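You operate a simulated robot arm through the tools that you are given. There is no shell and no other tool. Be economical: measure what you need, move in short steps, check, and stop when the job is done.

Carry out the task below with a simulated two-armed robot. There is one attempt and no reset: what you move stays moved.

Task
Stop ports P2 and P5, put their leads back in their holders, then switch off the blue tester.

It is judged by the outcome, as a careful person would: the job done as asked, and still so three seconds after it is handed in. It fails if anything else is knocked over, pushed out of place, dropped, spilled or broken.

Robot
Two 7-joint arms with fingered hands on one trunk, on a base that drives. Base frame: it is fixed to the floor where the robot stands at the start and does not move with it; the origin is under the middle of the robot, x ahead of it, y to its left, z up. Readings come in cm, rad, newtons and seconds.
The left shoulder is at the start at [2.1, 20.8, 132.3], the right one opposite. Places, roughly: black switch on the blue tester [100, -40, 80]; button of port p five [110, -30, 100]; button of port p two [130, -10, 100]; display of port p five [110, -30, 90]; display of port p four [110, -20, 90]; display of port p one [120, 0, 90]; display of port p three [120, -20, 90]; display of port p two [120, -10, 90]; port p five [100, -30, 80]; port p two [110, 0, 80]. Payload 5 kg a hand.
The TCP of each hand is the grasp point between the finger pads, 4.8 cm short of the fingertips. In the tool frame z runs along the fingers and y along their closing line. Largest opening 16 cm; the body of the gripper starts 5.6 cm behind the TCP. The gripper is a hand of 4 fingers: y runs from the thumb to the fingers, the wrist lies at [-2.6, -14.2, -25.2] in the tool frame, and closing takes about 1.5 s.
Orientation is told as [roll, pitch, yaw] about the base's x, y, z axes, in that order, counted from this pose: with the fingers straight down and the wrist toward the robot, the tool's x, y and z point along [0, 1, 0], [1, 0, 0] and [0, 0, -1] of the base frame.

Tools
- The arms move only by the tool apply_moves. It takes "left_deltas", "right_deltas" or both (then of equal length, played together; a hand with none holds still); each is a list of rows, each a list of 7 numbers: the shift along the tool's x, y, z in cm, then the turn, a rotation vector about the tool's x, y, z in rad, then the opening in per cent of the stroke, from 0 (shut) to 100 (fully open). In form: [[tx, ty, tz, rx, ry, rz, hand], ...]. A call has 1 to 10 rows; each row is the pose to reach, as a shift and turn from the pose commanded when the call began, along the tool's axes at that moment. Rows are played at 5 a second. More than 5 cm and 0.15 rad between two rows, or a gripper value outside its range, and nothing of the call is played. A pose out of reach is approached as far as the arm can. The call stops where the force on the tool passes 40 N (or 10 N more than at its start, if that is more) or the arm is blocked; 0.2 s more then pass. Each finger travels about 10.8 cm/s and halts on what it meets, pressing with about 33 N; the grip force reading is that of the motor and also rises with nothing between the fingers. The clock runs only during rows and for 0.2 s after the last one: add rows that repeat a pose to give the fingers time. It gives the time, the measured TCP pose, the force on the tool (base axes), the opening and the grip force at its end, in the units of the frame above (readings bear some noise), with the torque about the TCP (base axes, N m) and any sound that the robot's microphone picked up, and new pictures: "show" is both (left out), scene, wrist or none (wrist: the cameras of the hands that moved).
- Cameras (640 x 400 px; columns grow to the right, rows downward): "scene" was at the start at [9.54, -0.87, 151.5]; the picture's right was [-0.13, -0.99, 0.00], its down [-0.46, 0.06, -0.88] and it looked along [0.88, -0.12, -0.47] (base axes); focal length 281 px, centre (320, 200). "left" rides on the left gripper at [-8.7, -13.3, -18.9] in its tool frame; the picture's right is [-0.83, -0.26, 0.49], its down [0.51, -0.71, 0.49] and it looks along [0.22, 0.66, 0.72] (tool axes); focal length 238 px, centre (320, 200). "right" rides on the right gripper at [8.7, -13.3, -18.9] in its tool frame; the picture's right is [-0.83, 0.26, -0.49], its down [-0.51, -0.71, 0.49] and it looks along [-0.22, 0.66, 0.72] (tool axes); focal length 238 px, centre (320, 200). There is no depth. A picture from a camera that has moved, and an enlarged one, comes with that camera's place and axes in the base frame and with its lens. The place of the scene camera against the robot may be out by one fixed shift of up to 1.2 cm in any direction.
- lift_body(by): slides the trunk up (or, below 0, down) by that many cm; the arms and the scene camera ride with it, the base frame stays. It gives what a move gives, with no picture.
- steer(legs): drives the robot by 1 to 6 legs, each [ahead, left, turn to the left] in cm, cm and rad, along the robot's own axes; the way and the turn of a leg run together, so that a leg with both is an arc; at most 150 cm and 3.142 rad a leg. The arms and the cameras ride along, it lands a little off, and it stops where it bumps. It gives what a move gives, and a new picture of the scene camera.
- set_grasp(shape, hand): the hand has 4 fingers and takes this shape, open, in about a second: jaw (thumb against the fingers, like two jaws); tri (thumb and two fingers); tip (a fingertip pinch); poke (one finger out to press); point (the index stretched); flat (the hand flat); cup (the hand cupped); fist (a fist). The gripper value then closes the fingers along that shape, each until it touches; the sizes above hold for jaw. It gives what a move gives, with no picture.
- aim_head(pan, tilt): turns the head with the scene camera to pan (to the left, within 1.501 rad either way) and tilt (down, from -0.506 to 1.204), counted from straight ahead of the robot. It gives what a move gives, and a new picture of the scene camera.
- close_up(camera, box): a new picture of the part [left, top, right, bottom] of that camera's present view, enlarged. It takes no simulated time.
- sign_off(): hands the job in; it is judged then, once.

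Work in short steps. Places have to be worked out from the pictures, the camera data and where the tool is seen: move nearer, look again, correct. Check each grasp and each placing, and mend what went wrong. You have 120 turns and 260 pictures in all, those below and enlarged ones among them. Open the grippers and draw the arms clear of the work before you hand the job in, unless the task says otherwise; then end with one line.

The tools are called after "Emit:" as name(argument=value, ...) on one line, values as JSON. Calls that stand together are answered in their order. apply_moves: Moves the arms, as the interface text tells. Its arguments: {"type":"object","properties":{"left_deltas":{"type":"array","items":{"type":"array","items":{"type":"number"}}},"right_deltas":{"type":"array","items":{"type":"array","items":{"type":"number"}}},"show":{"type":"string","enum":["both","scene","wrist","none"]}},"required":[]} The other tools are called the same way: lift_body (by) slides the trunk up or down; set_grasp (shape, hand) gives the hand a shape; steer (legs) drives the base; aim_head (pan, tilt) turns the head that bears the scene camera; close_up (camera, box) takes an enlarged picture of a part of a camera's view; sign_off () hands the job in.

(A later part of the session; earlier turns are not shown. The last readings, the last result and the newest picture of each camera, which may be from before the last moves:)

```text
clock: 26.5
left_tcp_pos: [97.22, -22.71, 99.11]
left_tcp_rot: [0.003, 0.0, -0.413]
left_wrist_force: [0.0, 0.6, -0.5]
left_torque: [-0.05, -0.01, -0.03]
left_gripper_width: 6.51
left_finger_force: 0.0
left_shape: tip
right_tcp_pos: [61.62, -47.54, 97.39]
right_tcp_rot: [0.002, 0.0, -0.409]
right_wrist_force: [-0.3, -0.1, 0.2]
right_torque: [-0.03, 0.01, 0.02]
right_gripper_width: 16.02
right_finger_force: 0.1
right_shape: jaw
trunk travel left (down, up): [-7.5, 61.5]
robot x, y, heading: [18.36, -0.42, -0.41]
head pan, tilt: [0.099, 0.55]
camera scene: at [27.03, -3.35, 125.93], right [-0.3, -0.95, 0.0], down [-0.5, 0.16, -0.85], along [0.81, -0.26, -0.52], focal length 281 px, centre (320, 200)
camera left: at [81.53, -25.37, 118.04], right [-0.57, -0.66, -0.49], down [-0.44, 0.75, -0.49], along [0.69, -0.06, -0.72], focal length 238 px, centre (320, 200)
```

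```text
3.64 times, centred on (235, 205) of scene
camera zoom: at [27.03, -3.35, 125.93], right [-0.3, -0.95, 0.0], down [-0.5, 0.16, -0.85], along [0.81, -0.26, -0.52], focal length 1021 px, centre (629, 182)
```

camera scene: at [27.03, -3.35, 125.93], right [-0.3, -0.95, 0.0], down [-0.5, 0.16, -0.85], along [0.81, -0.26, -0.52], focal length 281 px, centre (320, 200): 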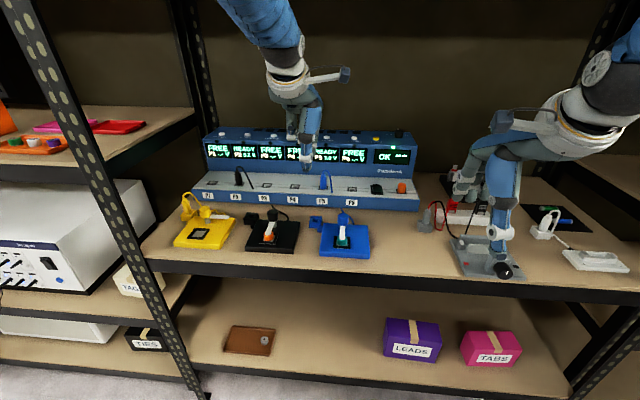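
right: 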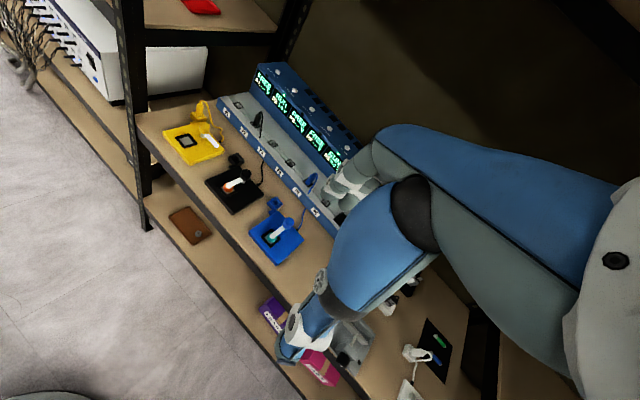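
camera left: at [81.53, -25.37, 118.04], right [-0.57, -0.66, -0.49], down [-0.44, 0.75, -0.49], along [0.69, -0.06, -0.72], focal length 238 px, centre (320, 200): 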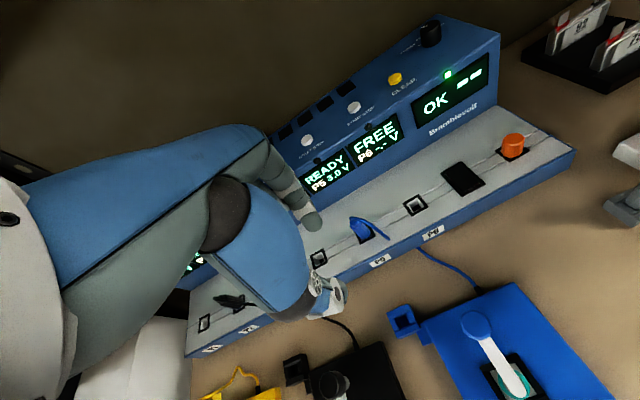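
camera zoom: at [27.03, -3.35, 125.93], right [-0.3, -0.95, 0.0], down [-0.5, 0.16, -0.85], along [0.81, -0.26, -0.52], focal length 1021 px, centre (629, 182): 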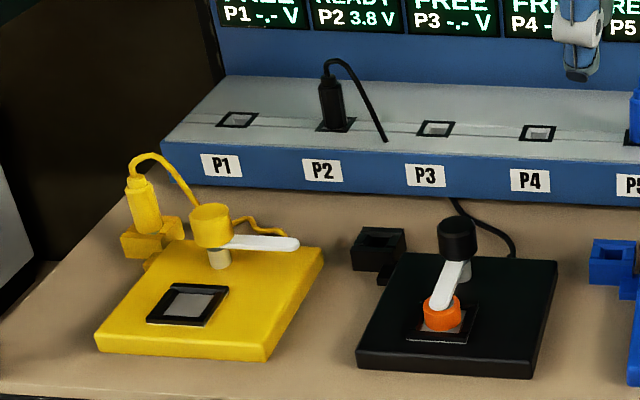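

The P5 plug seems to lean back a little, though I cannot be sure from these two views. I check with the right-hand camera from another side.

Emit:
close_up(camera="right", box=[0, 0, 640, 400])

```text
1.00 times, centred on (320, 200) of right (not enlarged: the box is as wide or as high as the picture)
camera zoom: at [52.93, -34.36, 116.27], right [-0.09, -0.87, 0.49], down [-0.85, -0.18, -0.49], along [0.52, -0.46, -0.72], focal length 238 px, centre (320, 200)
```

zoom: 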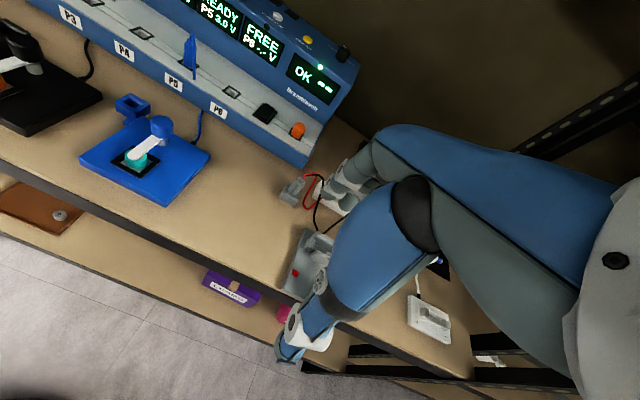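

Emit:
close_up(camera="right", box=[90, 0, 280, 140])

```text
2.86 times, centred on (185, 70) of right
camera zoom: at [52.93, -34.36, 116.27], right [-0.09, -0.87, 0.49], down [-0.85, -0.18, -0.49], along [0.52, -0.46, -0.72], focal length 681 px, centre (706, 571)
```

zoom: 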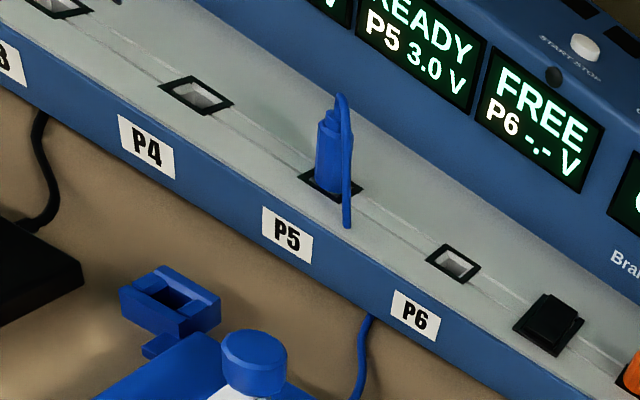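

The right camera agrees with a plug that is close to upright, centred near [103.1, -28.7] with its top around z 86-87. I move the open pinch over it and check the alignment from both cameras before going down.

Emit:
apply_moves(left_deltas=[[-1.6, 3.9, 0, 0, 0, 0, 33], [-3.1, 7.8, 0, 0, 0, 0, 33], [-3.1, 7.8, 1.5, 0, 0, 0, 33], [-3.1, 7.8, 1.5, 0, 0, 0, 33], [-3.1, 7.8, 1.5, 0, 0, 0, 33]], show="none")

Emit:
close_up(camera="left", box=[250, 170, 410, 300])

Emit:
close_up(camera="right", box=[90, 0, 280, 140])

Emit:
close_up(camera="scene", box=[270, 110, 380, 210])

```text
clock: 27.7
left_tcp_pos: [102.8, -28.68, 97.68]
left_tcp_rot: [0.003, 0.0, -0.414]
left_wrist_force: [-1.3, 0.7, -0.1]
left_torque: [-0.01, -0.02, 0.0]
left_gripper_width: 5.34
left_finger_force: 0.0
left_shape: tip
right_tcp_pos: [61.67, -47.53, 97.46]
right_tcp_rot: [0.003, 0.0, -0.409]
right_wrist_force: [0.0, -0.6, 0.6]
right_torque: [0.01, -0.01, -0.01]
right_gripper_width: 16.0
right_finger_force: 0.0
right_shape: jaw
trunk travel left (down, up): [-7.5, 61.5]
robot x, y, heading: [18.22, -0.58, -0.412]
head pan, tilt: [0.099, 0.55]
```

```text
3.08 times, centred on (330, 235) of left
camera zoom: at [87.2, -31.28, 116.52], right [-0.57, -0.66, -0.49], down [-0.44, 0.75, -0.49], along [0.69, -0.06, -0.72], focal length 733 px, centre (289, 92)
```

zoom: 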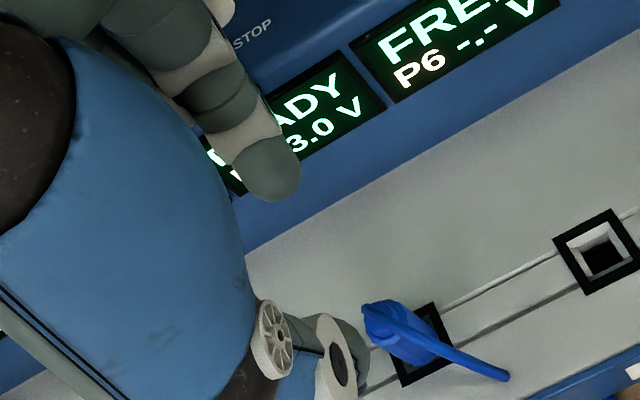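

```text
2.86 times, centred on (185, 70) of right
camera zoom: at [52.91, -34.36, 116.28], right [-0.09, -0.87, 0.49], down [-0.85, -0.18, -0.49], along [0.52, -0.46, -0.72], focal length 681 px, centre (706, 571)
```

zoom: 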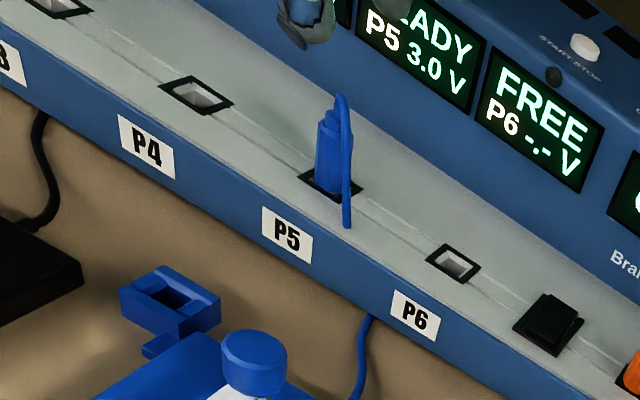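

```text
4.00 times, centred on (325, 160) of scene
camera zoom: at [27.02, -3.35, 125.93], right [-0.3, -0.95, 0.0], down [-0.5, 0.16, -0.85], along [0.81, -0.26, -0.52], focal length 1123 px, centre (300, 360)
```

zoom: 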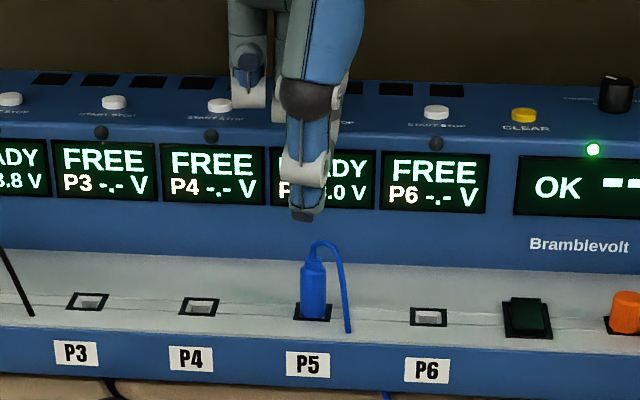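

The plug axis runs from [102.8, -28.6, 81.6] to [103.4, -28.7, 85.9], almost under the pinch centre. I go down over it with the fingers still open, aiming for fingertips about 1 cm above the panel.

Emit:
apply_moves(left_deltas=[[0.15, 0.4, 3, 0, 0, 0, 33], [0.15, 0.4, 6, 0, 0, 0, 33], [0.15, 0.4, 8, 0, 0, 0, 33], [0.15, 0.4, 9.8, 0, 0, 0, 33], [0.15, 0.4, 9.8, 0, 0, 0, 33]], show="none")

Emit:
close_up(camera="left", box=[250, 170, 410, 300])

Emit:
close_up(camera="right", box=[90, 0, 280, 140])

Emit:
close_up(camera="scene", box=[270, 110, 380, 210])

```text
clock: 28.9
left_tcp_pos: [103.27, -28.63, 88.11]
left_tcp_rot: [0.003, -0.003, -0.414]
left_wrist_force: [0.4, -0.1, 9.9]
left_torque: [-0.08, 0.04, -0.04]
left_gripper_width: 5.36
left_finger_force: 0.1
left_shape: tip
right_tcp_pos: [61.61, -47.48, 97.44]
right_tcp_rot: [0.002, 0.0, -0.407]
right_wrist_force: [-1.1, 1.0, 0.3]
right_torque: [-0.02, -0.01, 0.02]
right_gripper_width: 15.99
right_finger_force: 0.0
right_shape: jaw
trunk travel left (down, up): [-7.5, 61.5]
robot x, y, heading: [17.82, -0.61, -0.411]
head pan, tilt: [0.099, 0.55]
```

```text
3.08 times, centred on (330, 235) of left
camera zoom: at [87.49, -31.27, 106.9], right [-0.57, -0.66, -0.49], down [-0.44, 0.75, -0.49], along [0.69, -0.06, -0.72], focal length 733 px, centre (289, 92)
```

zoom: 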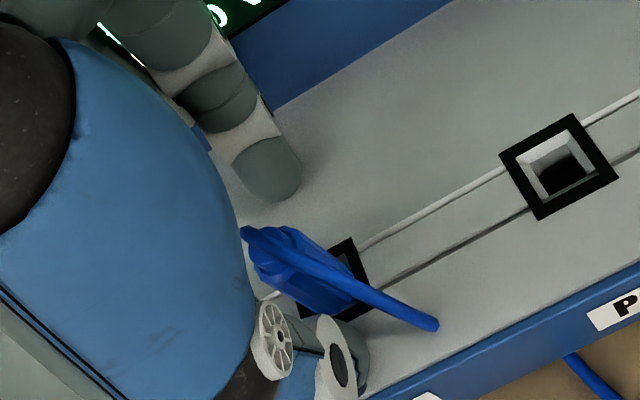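

```text
2.86 times, centred on (185, 70) of right
camera zoom: at [52.85, -34.34, 116.32], right [-0.09, -0.87, 0.49], down [-0.85, -0.18, -0.49], along [0.52, -0.46, -0.72], focal length 681 px, centre (706, 571)
```

zoom: 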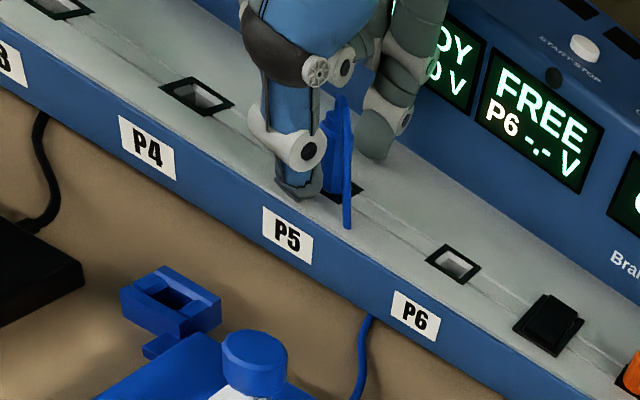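

```text
4.00 times, centred on (325, 160) of scene
camera zoom: at [26.95, -3.33, 125.95], right [-0.3, -0.95, 0.0], down [-0.5, 0.16, -0.85], along [0.81, -0.26, -0.52], focal length 1123 px, centre (300, 360)
```

zoom: 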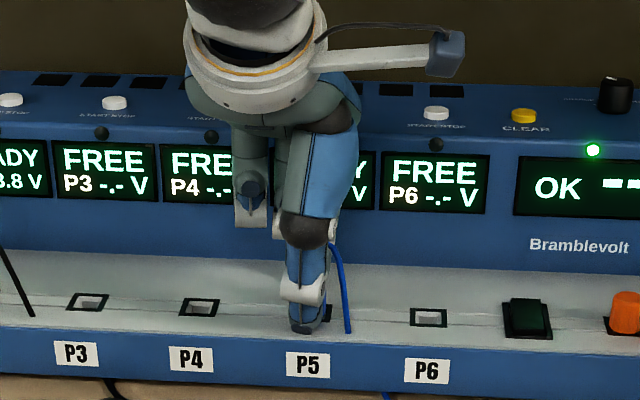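

The plug stands centred between thumb and index, and the thumb just rests on the panel (10 N). I raise by 0.4 cm and close.

Emit:
apply_moves(left_deltas=[[0, 0, -0.3, 0, 0, 0, 33], [0, 0, -0.3, 0, 0, 0, 20], [0, 0, -0.3, 0, 0, 0, 10], [0, 0, -0.3, 0, 0, 0, 0], [0, 0, -0.3, 0, 0, 0, 0], [0, 0, -0.3, 0, 0, 0, 0], [0, 0, -0.3, 0, 0, 0, 0]], show="none")

Emit:
close_up(camera="left", box=[250, 170, 410, 300])

Emit:
close_up(camera="right", box=[90, 0, 280, 140])

```text
clock: 30.5
left_tcp_pos: [103.16, -28.57, 88.14]
left_tcp_rot: [0.003, 0.002, -0.415]
left_wrist_force: [-5.5, 2.8, -2.1]
left_torque: [0.17, 0.31, -0.05]
left_gripper_width: 1.16
left_finger_force: 32.8
left_shape: tip
right_tcp_pos: [61.59, -47.56, 97.32]
right_tcp_rot: [0.002, 0.0, -0.407]
right_wrist_force: [0.1, -0.8, -0.2]
right_torque: [-0.02, -0.03, -0.05]
right_gripper_width: 15.99
right_finger_force: 0.0
right_shape: jaw
trunk travel left (down, up): [-7.5, 61.5]
robot x, y, heading: [18.17, -0.34, -0.41]
head pan, tilt: [0.099, 0.55]
```

```text
3.08 times, centred on (330, 235) of left
camera zoom: at [87.53, -31.26, 107.03], right [-0.57, -0.66, -0.49], down [-0.44, 0.75, -0.49], along [0.69, -0.06, -0.72], focal length 733 px, centre (289, 92)
```

zoom: 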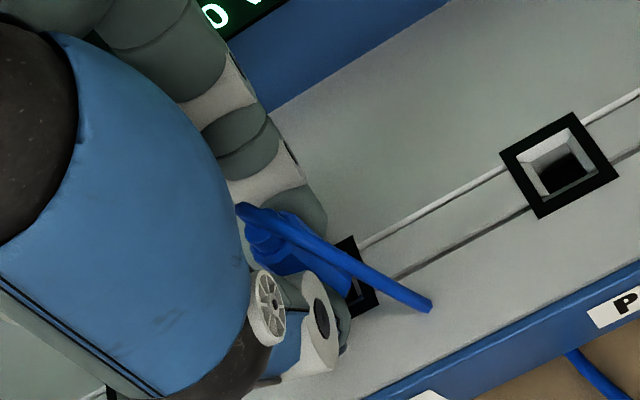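

```text
2.86 times, centred on (185, 70) of right
camera zoom: at [52.9, -34.34, 116.29], right [-0.09, -0.87, 0.49], down [-0.85, -0.18, -0.49], along [0.52, -0.46, -0.72], focal length 681 px, centre (706, 571)
```

zoom: 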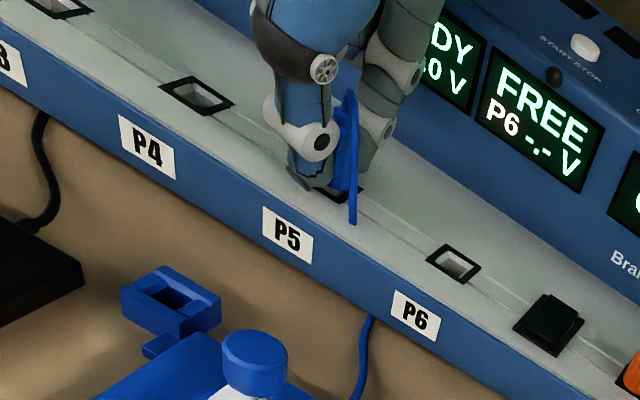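

The pinch holds the plug at 1.16 cm width. I pull it slowly straight up.

Emit:
apply_moves(left_deltas=[[0, 0, -1, 0, 0, 0, 0], [0, 0, -2, 0, 0, 0, 0], [0, 0, -3, 0, 0, 0, 0], [0, 0, -4.5, 0, 0, 0, 0], [0, 0, -6, 0, 0, 0, 0], [0, 0, -6, 0, 0, 0, 0], [0, 0, -6, 0, 0, 0, 0]], show="none")

Emit:
close_up(camera="left", box=[250, 170, 410, 300])

Emit:
close_up(camera="right", box=[90, 0, 280, 140])

Emit:
close_up(camera="scene", box=[260, 110, 390, 230])

```text
clock: 32.1
left_tcp_pos: [103.41, -28.43, 94.28]
left_tcp_rot: [0.003, -0.001, -0.413]
left_wrist_force: [0.0, 0.1, -0.3]
left_torque: [-0.01, -0.04, -0.03]
left_gripper_width: 1.18
left_finger_force: 33.0
left_shape: tip
right_tcp_pos: [61.63, -47.55, 97.44]
right_tcp_rot: [0.003, 0.0, -0.408]
right_wrist_force: [-0.5, 0.1, -0.1]
right_torque: [-0.02, 0.02, -0.01]
right_gripper_width: 15.99
right_finger_force: 0.0
right_shape: jaw
trunk travel left (down, up): [-7.5, 61.5]
robot x, y, heading: [18.29, -0.59, -0.409]
head pan, tilt: [0.099, 0.55]
```

```text
3.08 times, centred on (330, 235) of left
camera zoom: at [87.76, -31.12, 113.15], right [-0.57, -0.66, -0.49], down [-0.44, 0.75, -0.49], along [0.69, -0.06, -0.72], focal length 733 px, centre (289, 92)
```

zoom: 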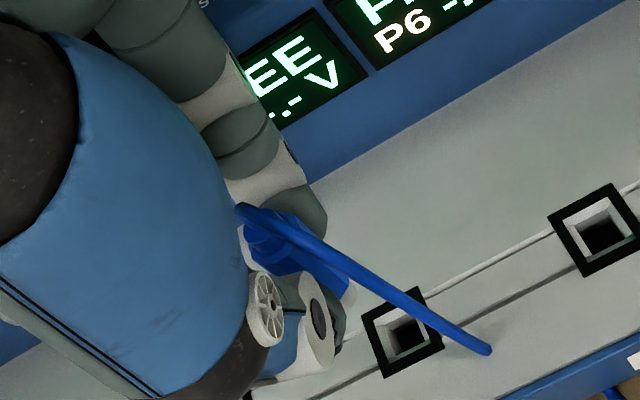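

```text
2.86 times, centred on (185, 70) of right
camera zoom: at [52.9, -34.35, 116.28], right [-0.09, -0.87, 0.49], down [-0.85, -0.18, -0.49], along [0.52, -0.46, -0.72], focal length 681 px, centre (706, 571)
```

zoom: 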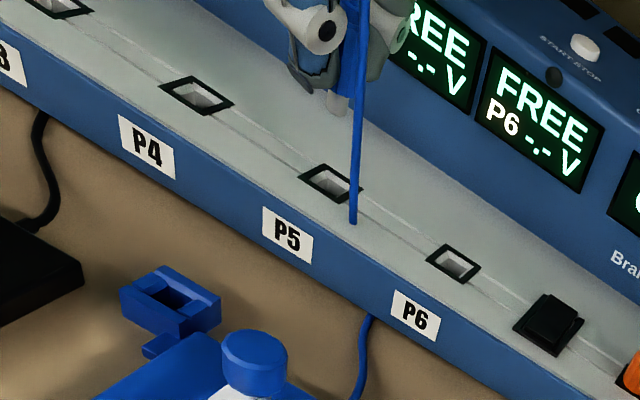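

```text
3.33 times, centred on (325, 170) of scene
camera zoom: at [27.01, -3.34, 125.93], right [-0.3, -0.95, 0.0], down [-0.5, 0.16, -0.85], along [0.81, -0.26, -0.52], focal length 936 px, centre (303, 300)
```

zoom: 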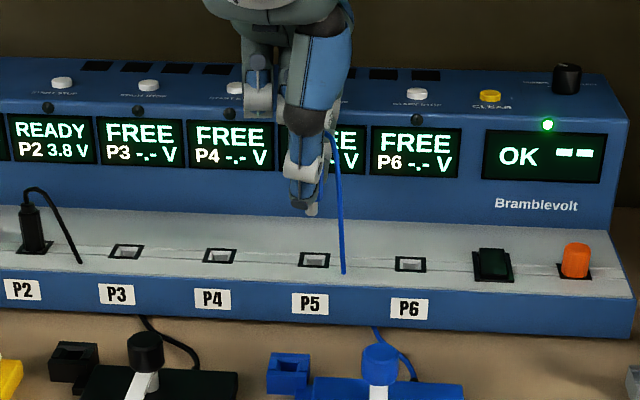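

The lead is out: P5 reads FREE, the port is empty, and the plug tip is at about [102.9, -28.5, 87.3], leaning back ~0.19 rad in the grip. The blue holder opening is at about [91.2, -22.3, 78.5]. I carry the plug above it and tilt the hand to stand the plug upright.

Emit:
apply_moves(left_deltas=[[0, -3, -1, -0.04, 0, 0, 0], [0.4, -6, -1, -0.08, 0, 0, 0], [0.7, -9, -1, -0.12, 0, 0, 0], [1, -12, -0.5, -0.16, 0, 0, 0], [1, -14.5, 0, -0.19, 0, 0, 0], [1, -14.5, 0, -0.19, 0, 0, 0], [1, -14.5, 0, -0.19, 0, 0, 0]], show="none")

Emit:
close_up(camera="left", box=[250, 170, 410, 300])

Emit:
close_up(camera="right", box=[60, 30, 250, 170])

Emit:
close_up(camera="scene", box=[260, 140, 390, 260])

```text
clock: 33.7
left_tcp_pos: [90.67, -21.55, 94.2]
left_tcp_rot: [0.003, -0.192, -0.416]
left_wrist_force: [0.5, 0.1, -0.2]
left_torque: [-0.01, -0.01, -0.02]
left_gripper_width: 1.12
left_finger_force: 33.1
left_shape: tip
right_tcp_pos: [61.69, -47.47, 97.42]
right_tcp_rot: [0.002, 0.001, -0.406]
right_wrist_force: [0.4, -0.5, 0.2]
right_torque: [0.0, -0.02, -0.05]
right_gripper_width: 15.98
right_finger_force: 0.1
right_shape: jaw
trunk travel left (down, up): [-7.5, 61.5]
robot x, y, heading: [17.93, -0.4, -0.407]
head pan, tilt: [0.099, 0.55]
```

```text
3.08 times, centred on (330, 235) of left
camera zoom: at [72.05, -22.92, 110.27], right [-0.48, -0.7, -0.53], down [-0.35, 0.71, -0.61], along [0.8, -0.11, -0.58], focal length 733 px, centre (289, 92)
```

zoom: 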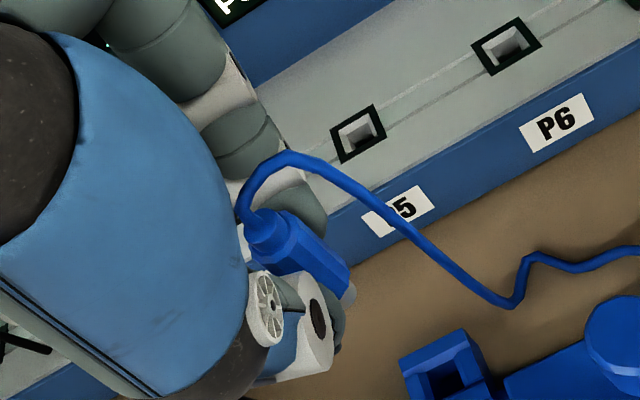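

```text
2.86 times, centred on (155, 100) of right
camera zoom: at [52.89, -34.34, 116.29], right [-0.09, -0.87, 0.49], down [-0.85, -0.18, -0.49], along [0.52, -0.46, -0.72], focal length 681 px, centre (791, 486)
```

zoom: 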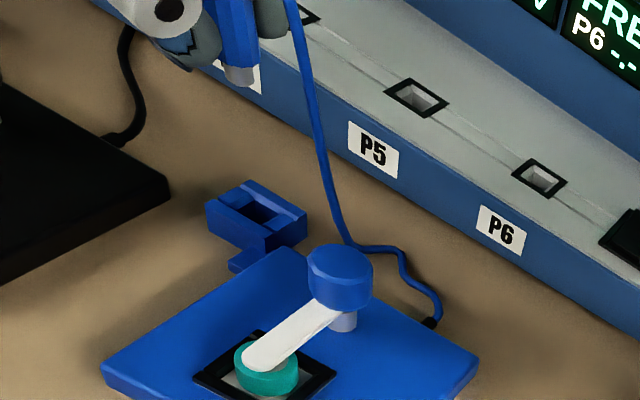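

```text
3.33 times, centred on (325, 200) of scene
camera zoom: at [26.99, -3.34, 125.93], right [-0.3, -0.95, 0.0], down [-0.5, 0.16, -0.85], along [0.81, -0.26, -0.52], focal length 936 px, centre (303, 200)
```

zoom: 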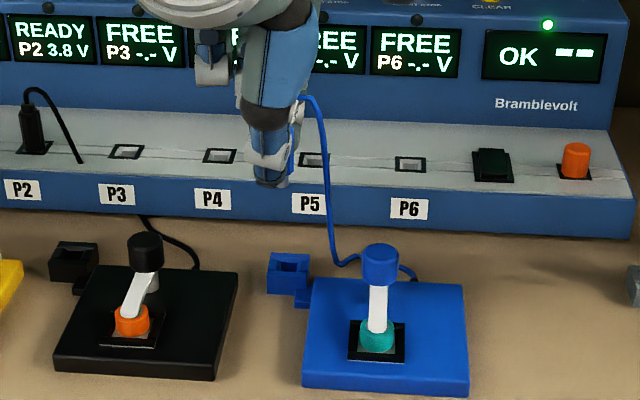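

The cable has come free and hangs from the tester. By kinematics the plug tip is at [91.4, -22.2, 87.1] with the holder opening about [90.9, -22.35, 79.3]. I lower to ~2 cm above the opening and compare.

Emit:
apply_moves(left_deltas=[[-0.2, -0.7, 2.6, 0, 0, 0, 0], [-0.3, -1.4, 5.2, 0, 0, 0, 0], [-0.3, -1.4, 5.2, 0, 0, 0, 0], [-0.3, -1.4, 5.2, 0, 0, 0, 0]], show="none")

Emit:
close_up(camera="left", box=[290, 210, 390, 290])

Emit:
close_up(camera="right", box=[90, 40, 190, 120])

Emit:
close_up(camera="scene", box=[270, 170, 370, 250])

```text
clock: 34.7
left_tcp_pos: [90.09, -21.84, 88.83]
left_tcp_rot: [0.003, -0.188, -0.415]
left_wrist_force: [0.4, 0.0, 1.4]
left_torque: [0.01, 0.01, -0.05]
left_gripper_width: 1.16
left_finger_force: 33.2
left_shape: tip
right_tcp_pos: [61.68, -47.58, 97.41]
right_tcp_rot: [0.0, 0.0, -0.408]
right_wrist_force: [0.3, 0.1, 0.9]
right_torque: [0.0, 0.0, -0.03]
right_gripper_width: 16.0
right_finger_force: 0.1
right_shape: jaw
trunk travel left (down, up): [-7.5, 61.5]
robot x, y, heading: [18.01, -0.8, -0.411]
head pan, tilt: [0.099, 0.55]
```

```text
5.00 times, centred on (340, 250) of left
camera zoom: at [71.33, -23.21, 104.82], right [-0.48, -0.7, -0.53], down [-0.35, 0.71, -0.61], along [0.8, -0.11, -0.58], focal length 1192 px, centre (220, -50)
```

zoom: 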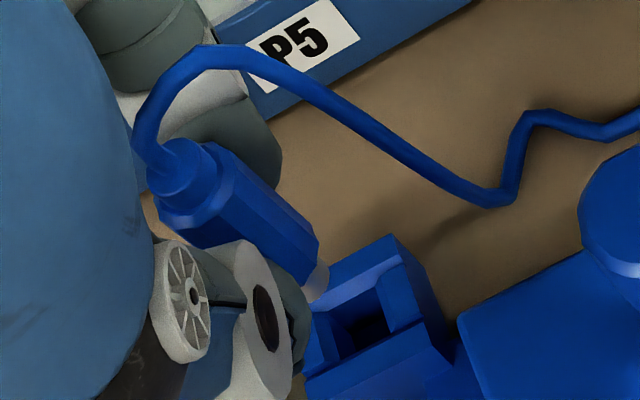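

```text
5.00 times, centred on (140, 80) of right
camera zoom: at [52.92, -34.36, 116.28], right [-0.09, -0.87, 0.49], down [-0.85, -0.18, -0.49], along [0.52, -0.46, -0.72], focal length 1192 px, centre (1220, 800)
```

zoom: 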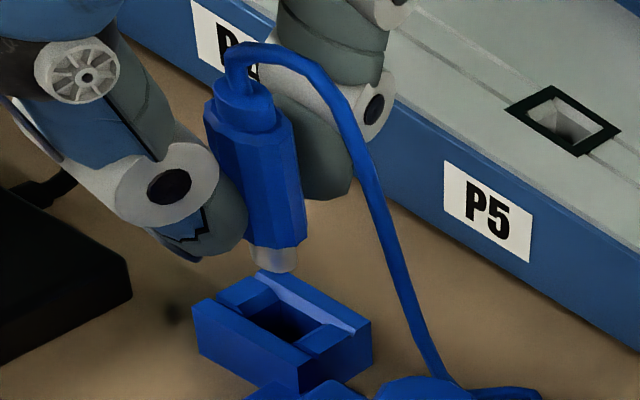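

```text
5.00 times, centred on (320, 210) of scene
camera zoom: at [27.03, -3.36, 125.93], right [-0.3, -0.95, 0.0], down [-0.5, 0.16, -0.85], along [0.81, -0.26, -0.52], focal length 1404 px, centre (320, 150)
```

zoom: 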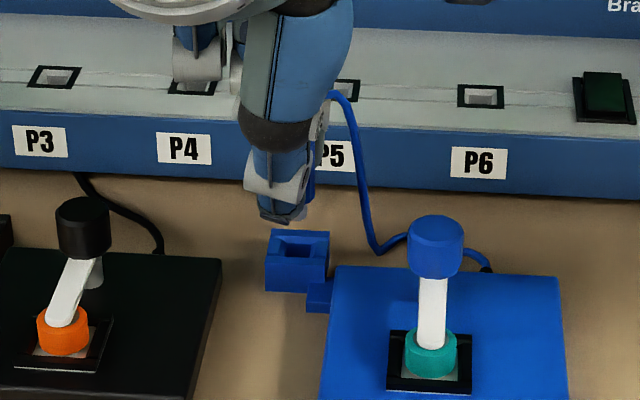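

Left and right views put the tip at [90.8, -22.5, 81.9] directly over the hole centre [90.7, -22.5, 79.5]. I lower it straight down in small steps and watch the force.

Emit:
apply_moves(left_deltas=[[0, -0.2, 1, 0, 0, 0, 0], [0, -0.4, 2, 0, 0, 0, 0], [0, -0.5, 2.6, 0, 0, 0, 0], [0, -0.6, 3.2, 0, 0, 0, 0], [0, -0.6, 3.2, 0, 0, 0, 0]], show="none")

Emit:
close_up(camera="left", box=[290, 210, 390, 290])

Emit:
close_up(camera="right", box=[90, 40, 190, 120])

```text
clock: 35.9
left_tcp_pos: [90.04, -21.86, 85.65]
left_tcp_rot: [0.002, -0.191, -0.416]
left_wrist_force: [2.7, -1.1, 2.6]
left_torque: [-0.08, -0.18, 0.01]
left_gripper_width: 1.17
left_finger_force: 32.8
left_shape: tip
right_tcp_pos: [61.62, -47.49, 97.4]
right_tcp_rot: [0.002, 0.001, -0.406]
right_wrist_force: [0.5, 0.0, -0.1]
right_torque: [-0.05, 0.02, -0.01]
right_gripper_width: 15.99
right_finger_force: 0.0
right_shape: jaw
trunk travel left (down, up): [-7.5, 61.5]
robot x, y, heading: [18.26, -0.42, -0.407]
head pan, tilt: [0.099, 0.55]
```

```text
5.00 times, centred on (340, 250) of left
camera zoom: at [71.34, -23.1, 101.69], right [-0.48, -0.7, -0.53], down [-0.35, 0.71, -0.62], along [0.8, -0.11, -0.58], focal length 1192 px, centre (220, -50)
```

zoom: 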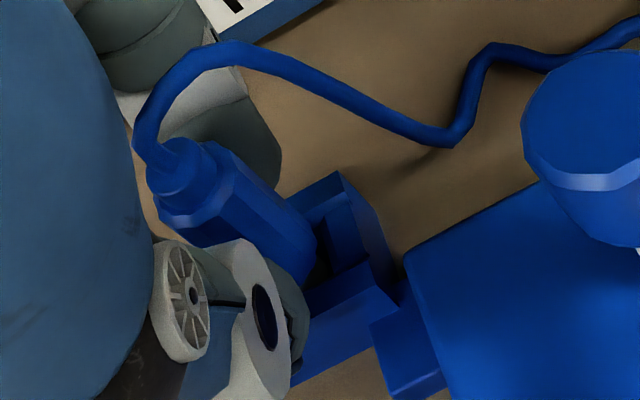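

```text
5.00 times, centred on (140, 80) of right
camera zoom: at [52.91, -34.35, 116.28], right [-0.09, -0.87, 0.49], down [-0.85, -0.18, -0.49], along [0.52, -0.46, -0.72], focal length 1192 px, centre (1220, 800)
```

zoom: 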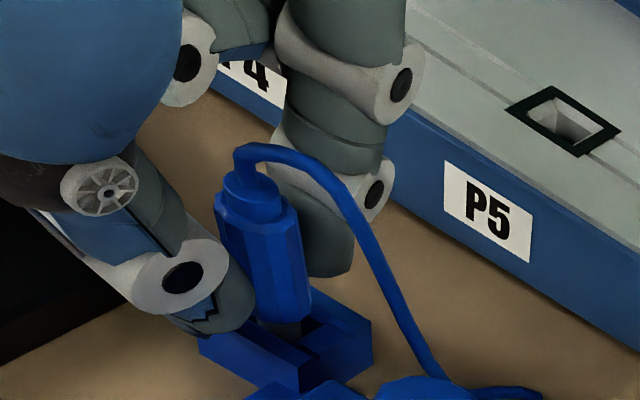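

The tip has entered the holder with almost no force. I lower further in small steps until it seats or resists.

Emit:
apply_moves(left_deltas=[[0, -0.1, 0.4, 0, 0, 0, 0], [0, -0.15, 0.8, 0, 0, 0, 0], [0, -0.25, 1.2, 0, 0, 0, 0], [0, -0.3, 1.5, 0, 0, 0, 0], [0, -0.3, 1.5, 0, 0, 0, 0]], show="none")

Emit:
close_up(camera="left", box=[290, 210, 390, 290])

Emit:
close_up(camera="right", box=[90, 40, 190, 120])

```text
clock: 36.9
left_tcp_pos: [90.3, -21.85, 84.88]
left_tcp_rot: [0.0, -0.206, -0.414]
left_wrist_force: [-8.1, 3.8, 19.8]
left_torque: [0.3, 0.61, 0.13]
left_gripper_width: 1.23
left_finger_force: 33.2
left_shape: tip
right_tcp_pos: [61.45, -47.51, 97.58]
right_tcp_rot: [0.001, -0.001, -0.407]
right_wrist_force: [-0.6, 0.1, 0.3]
right_torque: [-0.03, -0.02, 0.04]
right_gripper_width: 15.97
right_finger_force: 0.0
right_shape: jaw
trunk travel left (down, up): [-7.5, 61.5]
robot x, y, heading: [18.28, -0.44, -0.407]
head pan, tilt: [0.099, 0.55]
stopped in row 5 (left hand): the force on the tool passed its limit at 48 N (the readings are from after the stop); the commanded pose is now the measured one
```

```text
5.00 times, centred on (340, 250) of left
camera zoom: at [71.38, -23.08, 100.69], right [-0.47, -0.7, -0.53], down [-0.34, 0.7, -0.63], along [0.81, -0.12, -0.57], focal length 1192 px, centre (220, -50)
```

zoom: 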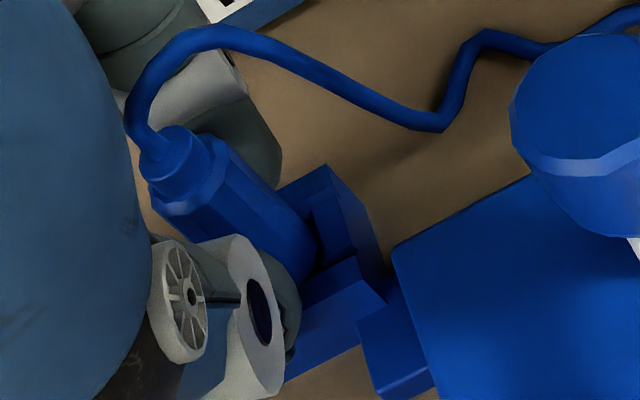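

```text
5.00 times, centred on (140, 80) of right
camera zoom: at [52.72, -34.28, 116.37], right [-0.09, -0.87, 0.49], down [-0.85, -0.18, -0.49], along [0.52, -0.46, -0.72], focal length 1192 px, centre (1220, 800)
```

zoom: 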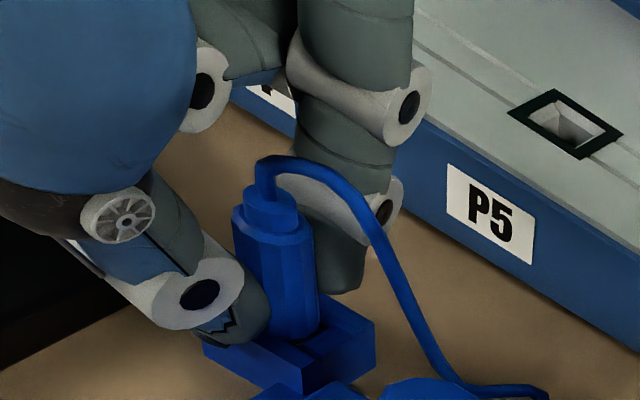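

The grey tip is fully inside and the body bears on the holder rim (48 N reached), so it looks seated like the yellow one. I open the pinch gently and lift away straight up.

Emit:
apply_moves(left_deltas=[[0, 0, 0, 0, 0, 0, 10], [0, 0, 0, 0, 0, 0, 20], [0, 0, 0, 0, 0, 0, 30], [0, 0, 0, 0, 0, 0, 30], [0, 0, 0, 0, 0, 0, 30]], show="none")

Emit:
close_up(camera="right", box=[90, 40, 190, 120])

Emit:
close_up(camera="left", box=[290, 210, 390, 290])

```text
clock: 38.1
left_tcp_pos: [90.35, -21.88, 84.34]
left_tcp_rot: [0.002, -0.2, -0.415]
left_wrist_force: [0.1, 0.4, -0.5]
left_torque: [0.02, 0.03, 0.0]
left_gripper_width: 4.79
left_finger_force: 0.1
left_shape: tip
right_tcp_pos: [61.73, -47.58, 97.51]
right_tcp_rot: [0.002, 0.001, -0.408]
right_wrist_force: [0.0, 0.2, 1.3]
right_torque: [0.02, -0.01, 0.03]
right_gripper_width: 15.98
right_finger_force: 0.0
right_shape: jaw
trunk travel left (down, up): [-7.5, 61.5]
robot x, y, heading: [17.87, -0.36, -0.408]
head pan, tilt: [0.099, 0.55]
```

```text
5.00 times, centred on (140, 80) of right
camera zoom: at [52.92, -34.37, 116.27], right [-0.09, -0.87, 0.49], down [-0.85, -0.18, -0.49], along [0.52, -0.46, -0.72], focal length 1192 px, centre (1220, 800)
```

zoom: 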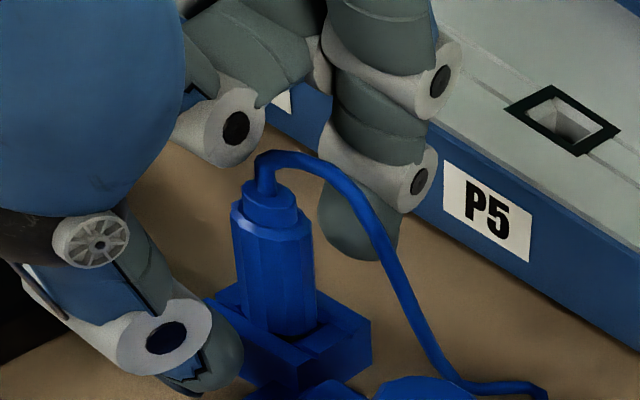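

```text
5.00 times, centred on (340, 250) of left
camera zoom: at [71.47, -23.14, 100.35], right [-0.48, -0.7, -0.53], down [-0.34, 0.7, -0.62], along [0.81, -0.12, -0.58], focal length 1192 px, centre (220, -50)
```

zoom: 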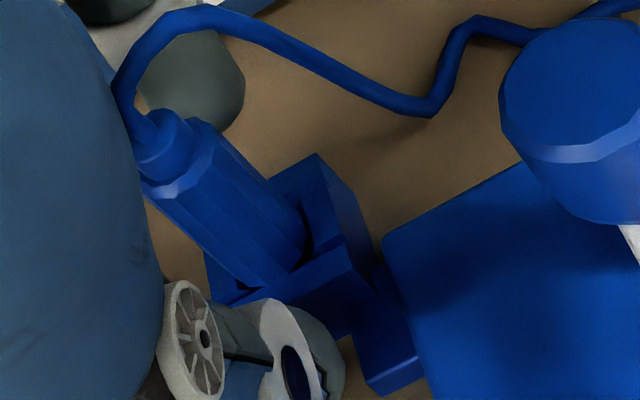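

The P5 lead stands upright in its blue holder. I lift the hand straight off and clear.

Emit:
apply_moves(left_deltas=[[0, 0.5, -3, 0, 0, 0, 33], [0, 1, -6, 0, 0, 0, 33], [0, 1.6, -9, 0.04, 0, 0, 33], [0, 2, -13, 0.12, 0, 0, 33], [0, 2, -13, 0.19, 0, 0, 33], [0, 2, -13, 0.19, 0, 0, 33]], show="scene")

Emit:
steer(legs=[[0, 11, 0]])

Emit:
close_up(camera="scene", box=[200, 120, 400, 270])

Emit:
close_up(camera="left", box=[0, 0, 640, 400])

```text
clock: 39.5
left_tcp_pos: [89.62, -21.63, 97.65]
left_tcp_rot: [0.002, -0.012, -0.415]
left_wrist_force: [-0.5, 0.5, 0.4]
left_torque: [-0.01, -0.01, 0.05]
left_gripper_width: 5.24
left_finger_force: 0.1
left_shape: tip
right_tcp_pos: [61.57, -47.59, 97.48]
right_tcp_rot: [0.002, 0.0, -0.407]
right_wrist_force: [0.4, 0.0, 0.3]
right_torque: [-0.01, -0.01, 0.01]
right_gripper_width: 15.99
right_finger_force: 0.0
right_shape: jaw
trunk travel left (down, up): [-7.5, 61.5]
robot x, y, heading: [17.78, -0.51, -0.416]
head pan, tilt: [0.099, 0.55]
camera scene: at [26.96, -3.34, 125.93], right [-0.3, -0.95, 0.0], down [-0.5, 0.16, -0.85], along [0.81, -0.26, -0.52], focal length 281 px, centre (320, 200)
```

scene: 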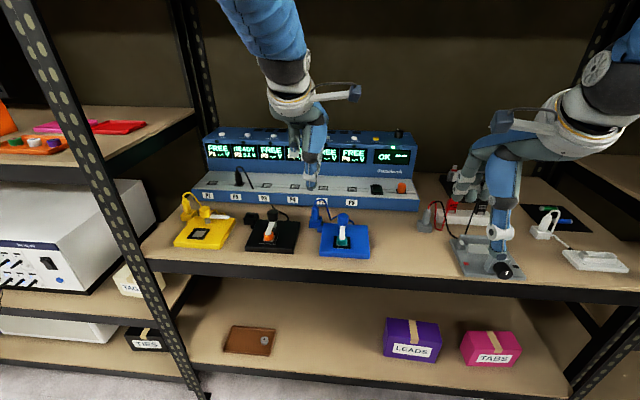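

```text
clock: 40.7
left_tcp_pos: [94.06, -11.7, 97.5]
left_tcp_rot: [0.0, -0.011, -0.413]
left_wrist_force: [0.5, 2.6, -0.8]
left_torque: [-0.18, 0.06, -0.01]
left_gripper_width: 5.24
left_finger_force: 0.3
left_shape: tip
right_tcp_pos: [66.08, -37.45, 97.4]
right_tcp_rot: [0.001, -0.001, -0.406]
right_wrist_force: [0.8, 1.4, 1.1]
right_torque: [-0.14, 0.09, -0.03]
right_gripper_width: 15.99
right_finger_force: 0.1
right_shape: jaw
trunk travel left (down, up): [-7.5, 61.5]
robot x, y, heading: [22.07, 9.37, -0.416]
head pan, tilt: [0.099, 0.55]
camera scene: at [31.35, 6.69, 125.93], right [-0.3, -0.95, 0.0], down [-0.5, 0.16, -0.85], along [0.81, -0.26, -0.52], focal length 281 px, centre (320, 200)
```

scene: 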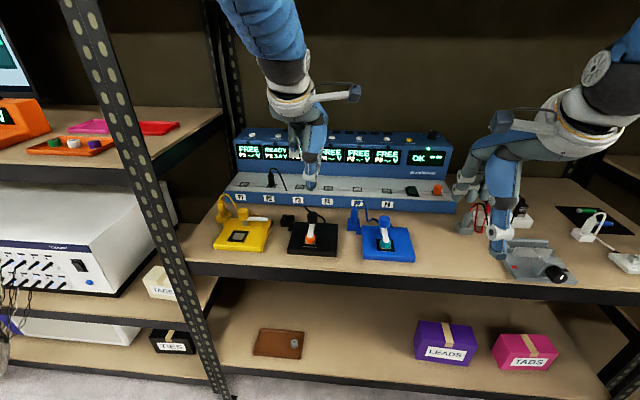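

```text
2.67 times, centred on (300, 195) of scene
camera zoom: at [31.35, 6.69, 125.93], right [-0.3, -0.95, 0.0], down [-0.5, 0.16, -0.85], along [0.81, -0.26, -0.52], focal length 749 px, centre (373, 213)
```

zoom: 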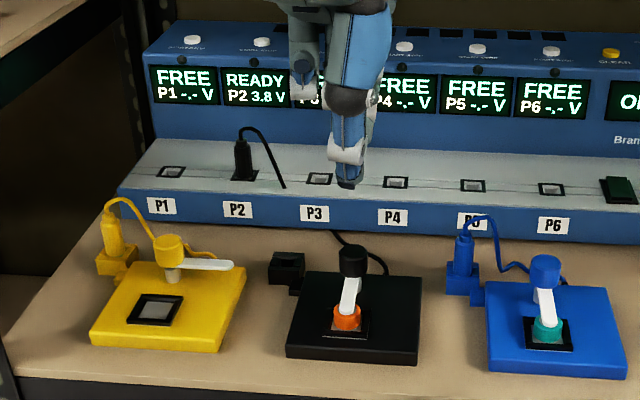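

```text
1.00 times, centred on (320, 200) of left (not enlarged: the box is as wide or as high as the picture)
camera zoom: at [78.21, -14.17, 116.27], right [-0.57, -0.66, -0.49], down [-0.44, 0.75, -0.5], along [0.7, -0.07, -0.72], focal length 238 px, centre (320, 200)
```

zoom: 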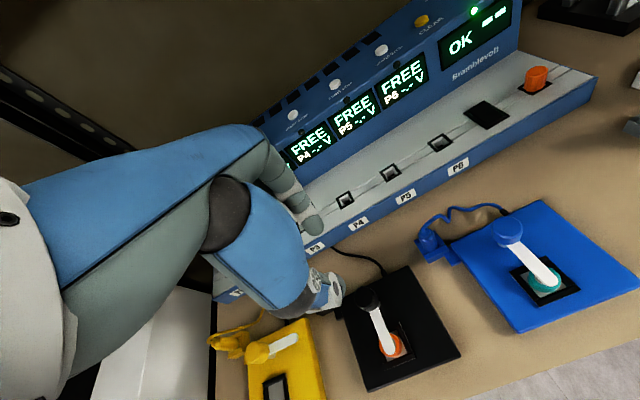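

The blue plug sits in its holder just like the yellow one, and P5 reads FREE. I move over the P2 plug, expected near [114.2, -2.9], and check the alignment.

Emit:
apply_moves(left_deltas=[[3.3, 3, 0, 0, 0, 0, 33], [6.6, 6, 0, 0, 0, 0, 33], [9.9, 9, 0, 0, 0, 0, 33], [13.2, 12, 0, 0, 0, 0, 33], [16.2, 15, 0, 0.01, 0, 0, 33], [16.2, 15, 0, 0.01, 0, 0, 33], [16.2, 15, 0, 0.01, 0, 0, 33]], show="none")

Emit:
close_up(camera="left", box=[250, 170, 410, 300])

Emit:
close_up(camera="scene", box=[210, 120, 320, 220])

Emit:
close_up(camera="right", box=[0, 0, 320, 200])

```text
clock: 42.3
left_tcp_pos: [114.61, -3.13, 97.93]
left_tcp_rot: [0.004, 0.0, -0.413]
left_wrist_force: [1.1, 1.1, -0.2]
left_torque: [-0.03, 0.07, 0.01]
left_gripper_width: 5.23
left_finger_force: 0.1
left_shape: tip
right_tcp_pos: [66.07, -37.62, 97.43]
right_tcp_rot: [0.001, 0.002, -0.406]
right_wrist_force: [0.8, 0.6, -1.2]
right_torque: [-0.02, 0.04, 0.01]
right_gripper_width: 15.97
right_finger_force: 0.0
right_shape: jaw
trunk travel left (down, up): [-7.5, 61.5]
robot x, y, heading: [22.28, 9.16, -0.409]
head pan, tilt: [0.099, 0.55]
```

```text
3.08 times, centred on (330, 235) of left
camera zoom: at [98.87, -5.71, 116.81], right [-0.57, -0.66, -0.49], down [-0.45, 0.75, -0.49], along [0.69, -0.06, -0.72], focal length 733 px, centre (289, 92)
```

zoom: 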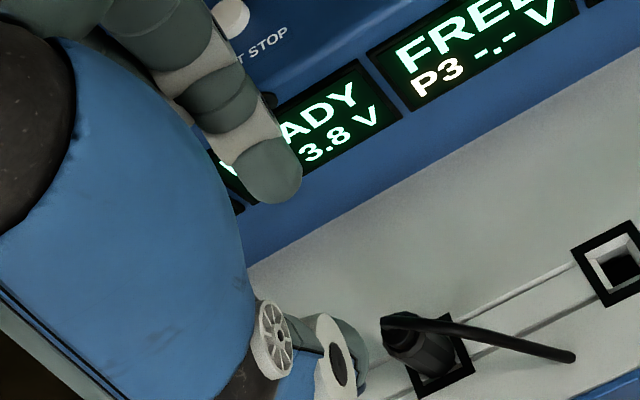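

```text
4.00 times, centred on (265, 170) of scene
camera zoom: at [31.37, 6.56, 125.92], right [-0.3, -0.95, 0.0], down [-0.5, 0.16, -0.85], along [0.81, -0.26, -0.52], focal length 1123 px, centre (540, 320)
```

zoom: 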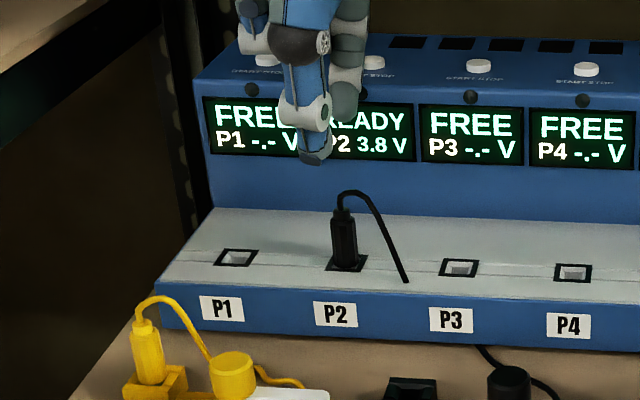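

```text
2.00 times, centred on (160, 100) of right
camera zoom: at [57.25, -24.42, 116.26], right [-0.09, -0.87, 0.49], down [-0.85, -0.18, -0.49], along [0.52, -0.46, -0.72], focal length 477 px, centre (640, 400)
```

zoom: 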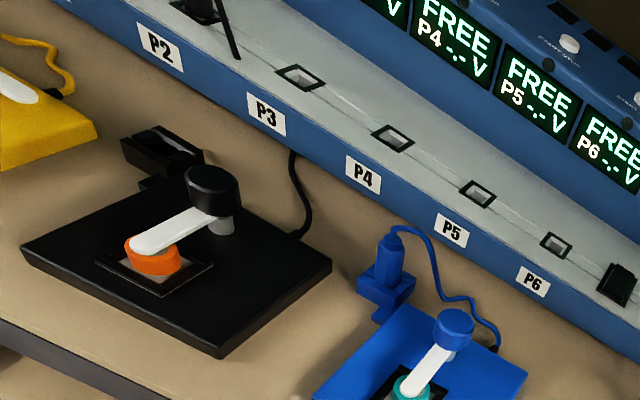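

Compared with the P5 approach, the black plug lies about 0.9 cm nearer to me and 0.4 cm to the right of the pinch centre. I correct that and go down over it, fingers open.

Emit:
apply_moves(left_deltas=[[-0.4, -0.85, 3, 0, 0, 0, 33], [-0.4, -0.85, 6, 0, 0, 0, 33], [-0.4, -0.85, 8, 0, 0, 0, 33], [-0.4, -0.85, 9.5, 0, 0, 0, 33], [-0.4, -0.85, 9.5, 0, 0, 0, 33]], show="none")

Emit:
close_up(camera="left", box=[250, 170, 410, 300])

Emit:
close_up(camera="scene", box=[210, 120, 320, 220])

```text
clock: 43.5
left_tcp_pos: [113.44, -2.79, 88.23]
left_tcp_rot: [0.001, 0.0, -0.415]
left_wrist_force: [-0.3, 0.3, -0.7]
left_torque: [0.02, -0.03, -0.02]
left_gripper_width: 5.24
left_finger_force: 0.0
left_shape: tip
right_tcp_pos: [65.89, -37.57, 97.53]
right_tcp_rot: [0.001, -0.001, -0.408]
right_wrist_force: [0.3, 0.7, 0.0]
right_torque: [-0.03, -0.03, -0.01]
right_gripper_width: 15.99
right_finger_force: 0.0
right_shape: jaw
trunk travel left (down, up): [-7.5, 61.5]
robot x, y, heading: [22.03, 9.73, -0.406]
head pan, tilt: [0.099, 0.55]
```

```text
3.08 times, centred on (330, 235) of left
camera zoom: at [97.76, -5.49, 107.12], right [-0.57, -0.66, -0.49], down [-0.45, 0.75, -0.49], along [0.69, -0.06, -0.72], focal length 733 px, centre (289, 92)
```

zoom: 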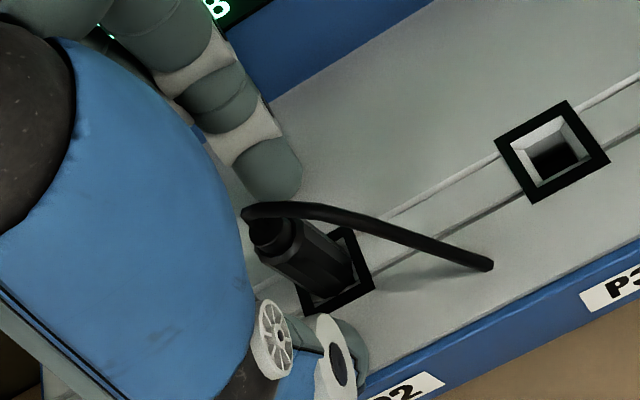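

```text
4.00 times, centred on (265, 170) of scene
camera zoom: at [31.29, 6.55, 125.93], right [-0.3, -0.95, 0.0], down [-0.5, 0.16, -0.85], along [0.81, -0.26, -0.52], focal length 1123 px, centre (540, 320)
```

zoom: 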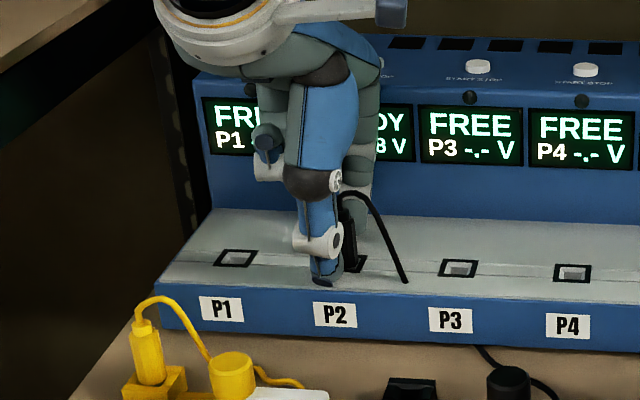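

The plug is well between thumb and index, only ~0.35 cm right of centre. I shift by that and close.

Emit:
apply_moves(left_deltas=[[-0.35, 0.1, -0.1, 0, 0, 0, 33], [-0.35, 0.1, -0.1, 0, 0, 0, 20], [-0.35, 0.1, -0.1, 0, 0, 0, 10], [-0.35, 0.1, -0.1, 0, 0, 0, 0], [-0.35, 0.1, -0.1, 0, 0, 0, 0], [-0.35, 0.1, -0.1, 0, 0, 0, 0], [-0.35, 0.1, -0.1, 0, 0, 0, 0]], show="none")

Emit:
close_up(camera="left", box=[250, 170, 410, 300])

```text
clock: 45.1
left_tcp_pos: [113.35, -3.38, 88.27]
left_tcp_rot: [0.002, 0.0, -0.414]
left_wrist_force: [-2.0, 0.8, 1.0]
left_torque: [0.02, 0.09, 0.01]
left_gripper_width: 1.41
left_finger_force: 32.1
left_shape: tip
right_tcp_pos: [65.97, -37.69, 97.39]
right_tcp_rot: [-0.002, -0.001, -0.406]
right_wrist_force: [0.0, -0.4, 0.7]
right_torque: [0.04, -0.01, 0.0]
right_gripper_width: 16.0
right_finger_force: 0.1
right_shape: jaw
trunk travel left (down, up): [-7.5, 61.5]
robot x, y, heading: [22.58, 9.13, -0.408]
head pan, tilt: [0.099, 0.55]
```

```text
3.08 times, centred on (330, 235) of left
camera zoom: at [97.71, -5.93, 107.21], right [-0.57, -0.66, -0.49], down [-0.45, 0.75, -0.49], along [0.69, -0.06, -0.72], focal length 733 px, centre (289, 92)
```

zoom: 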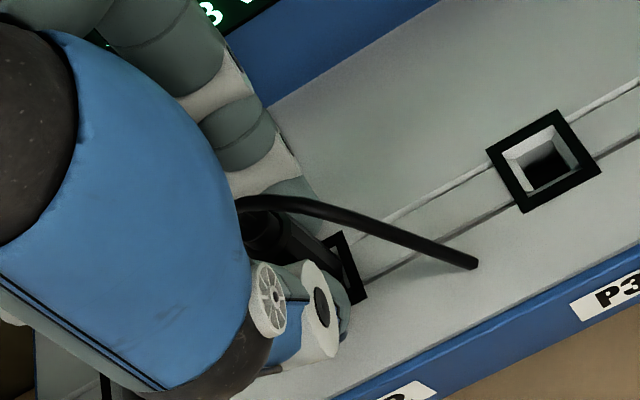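

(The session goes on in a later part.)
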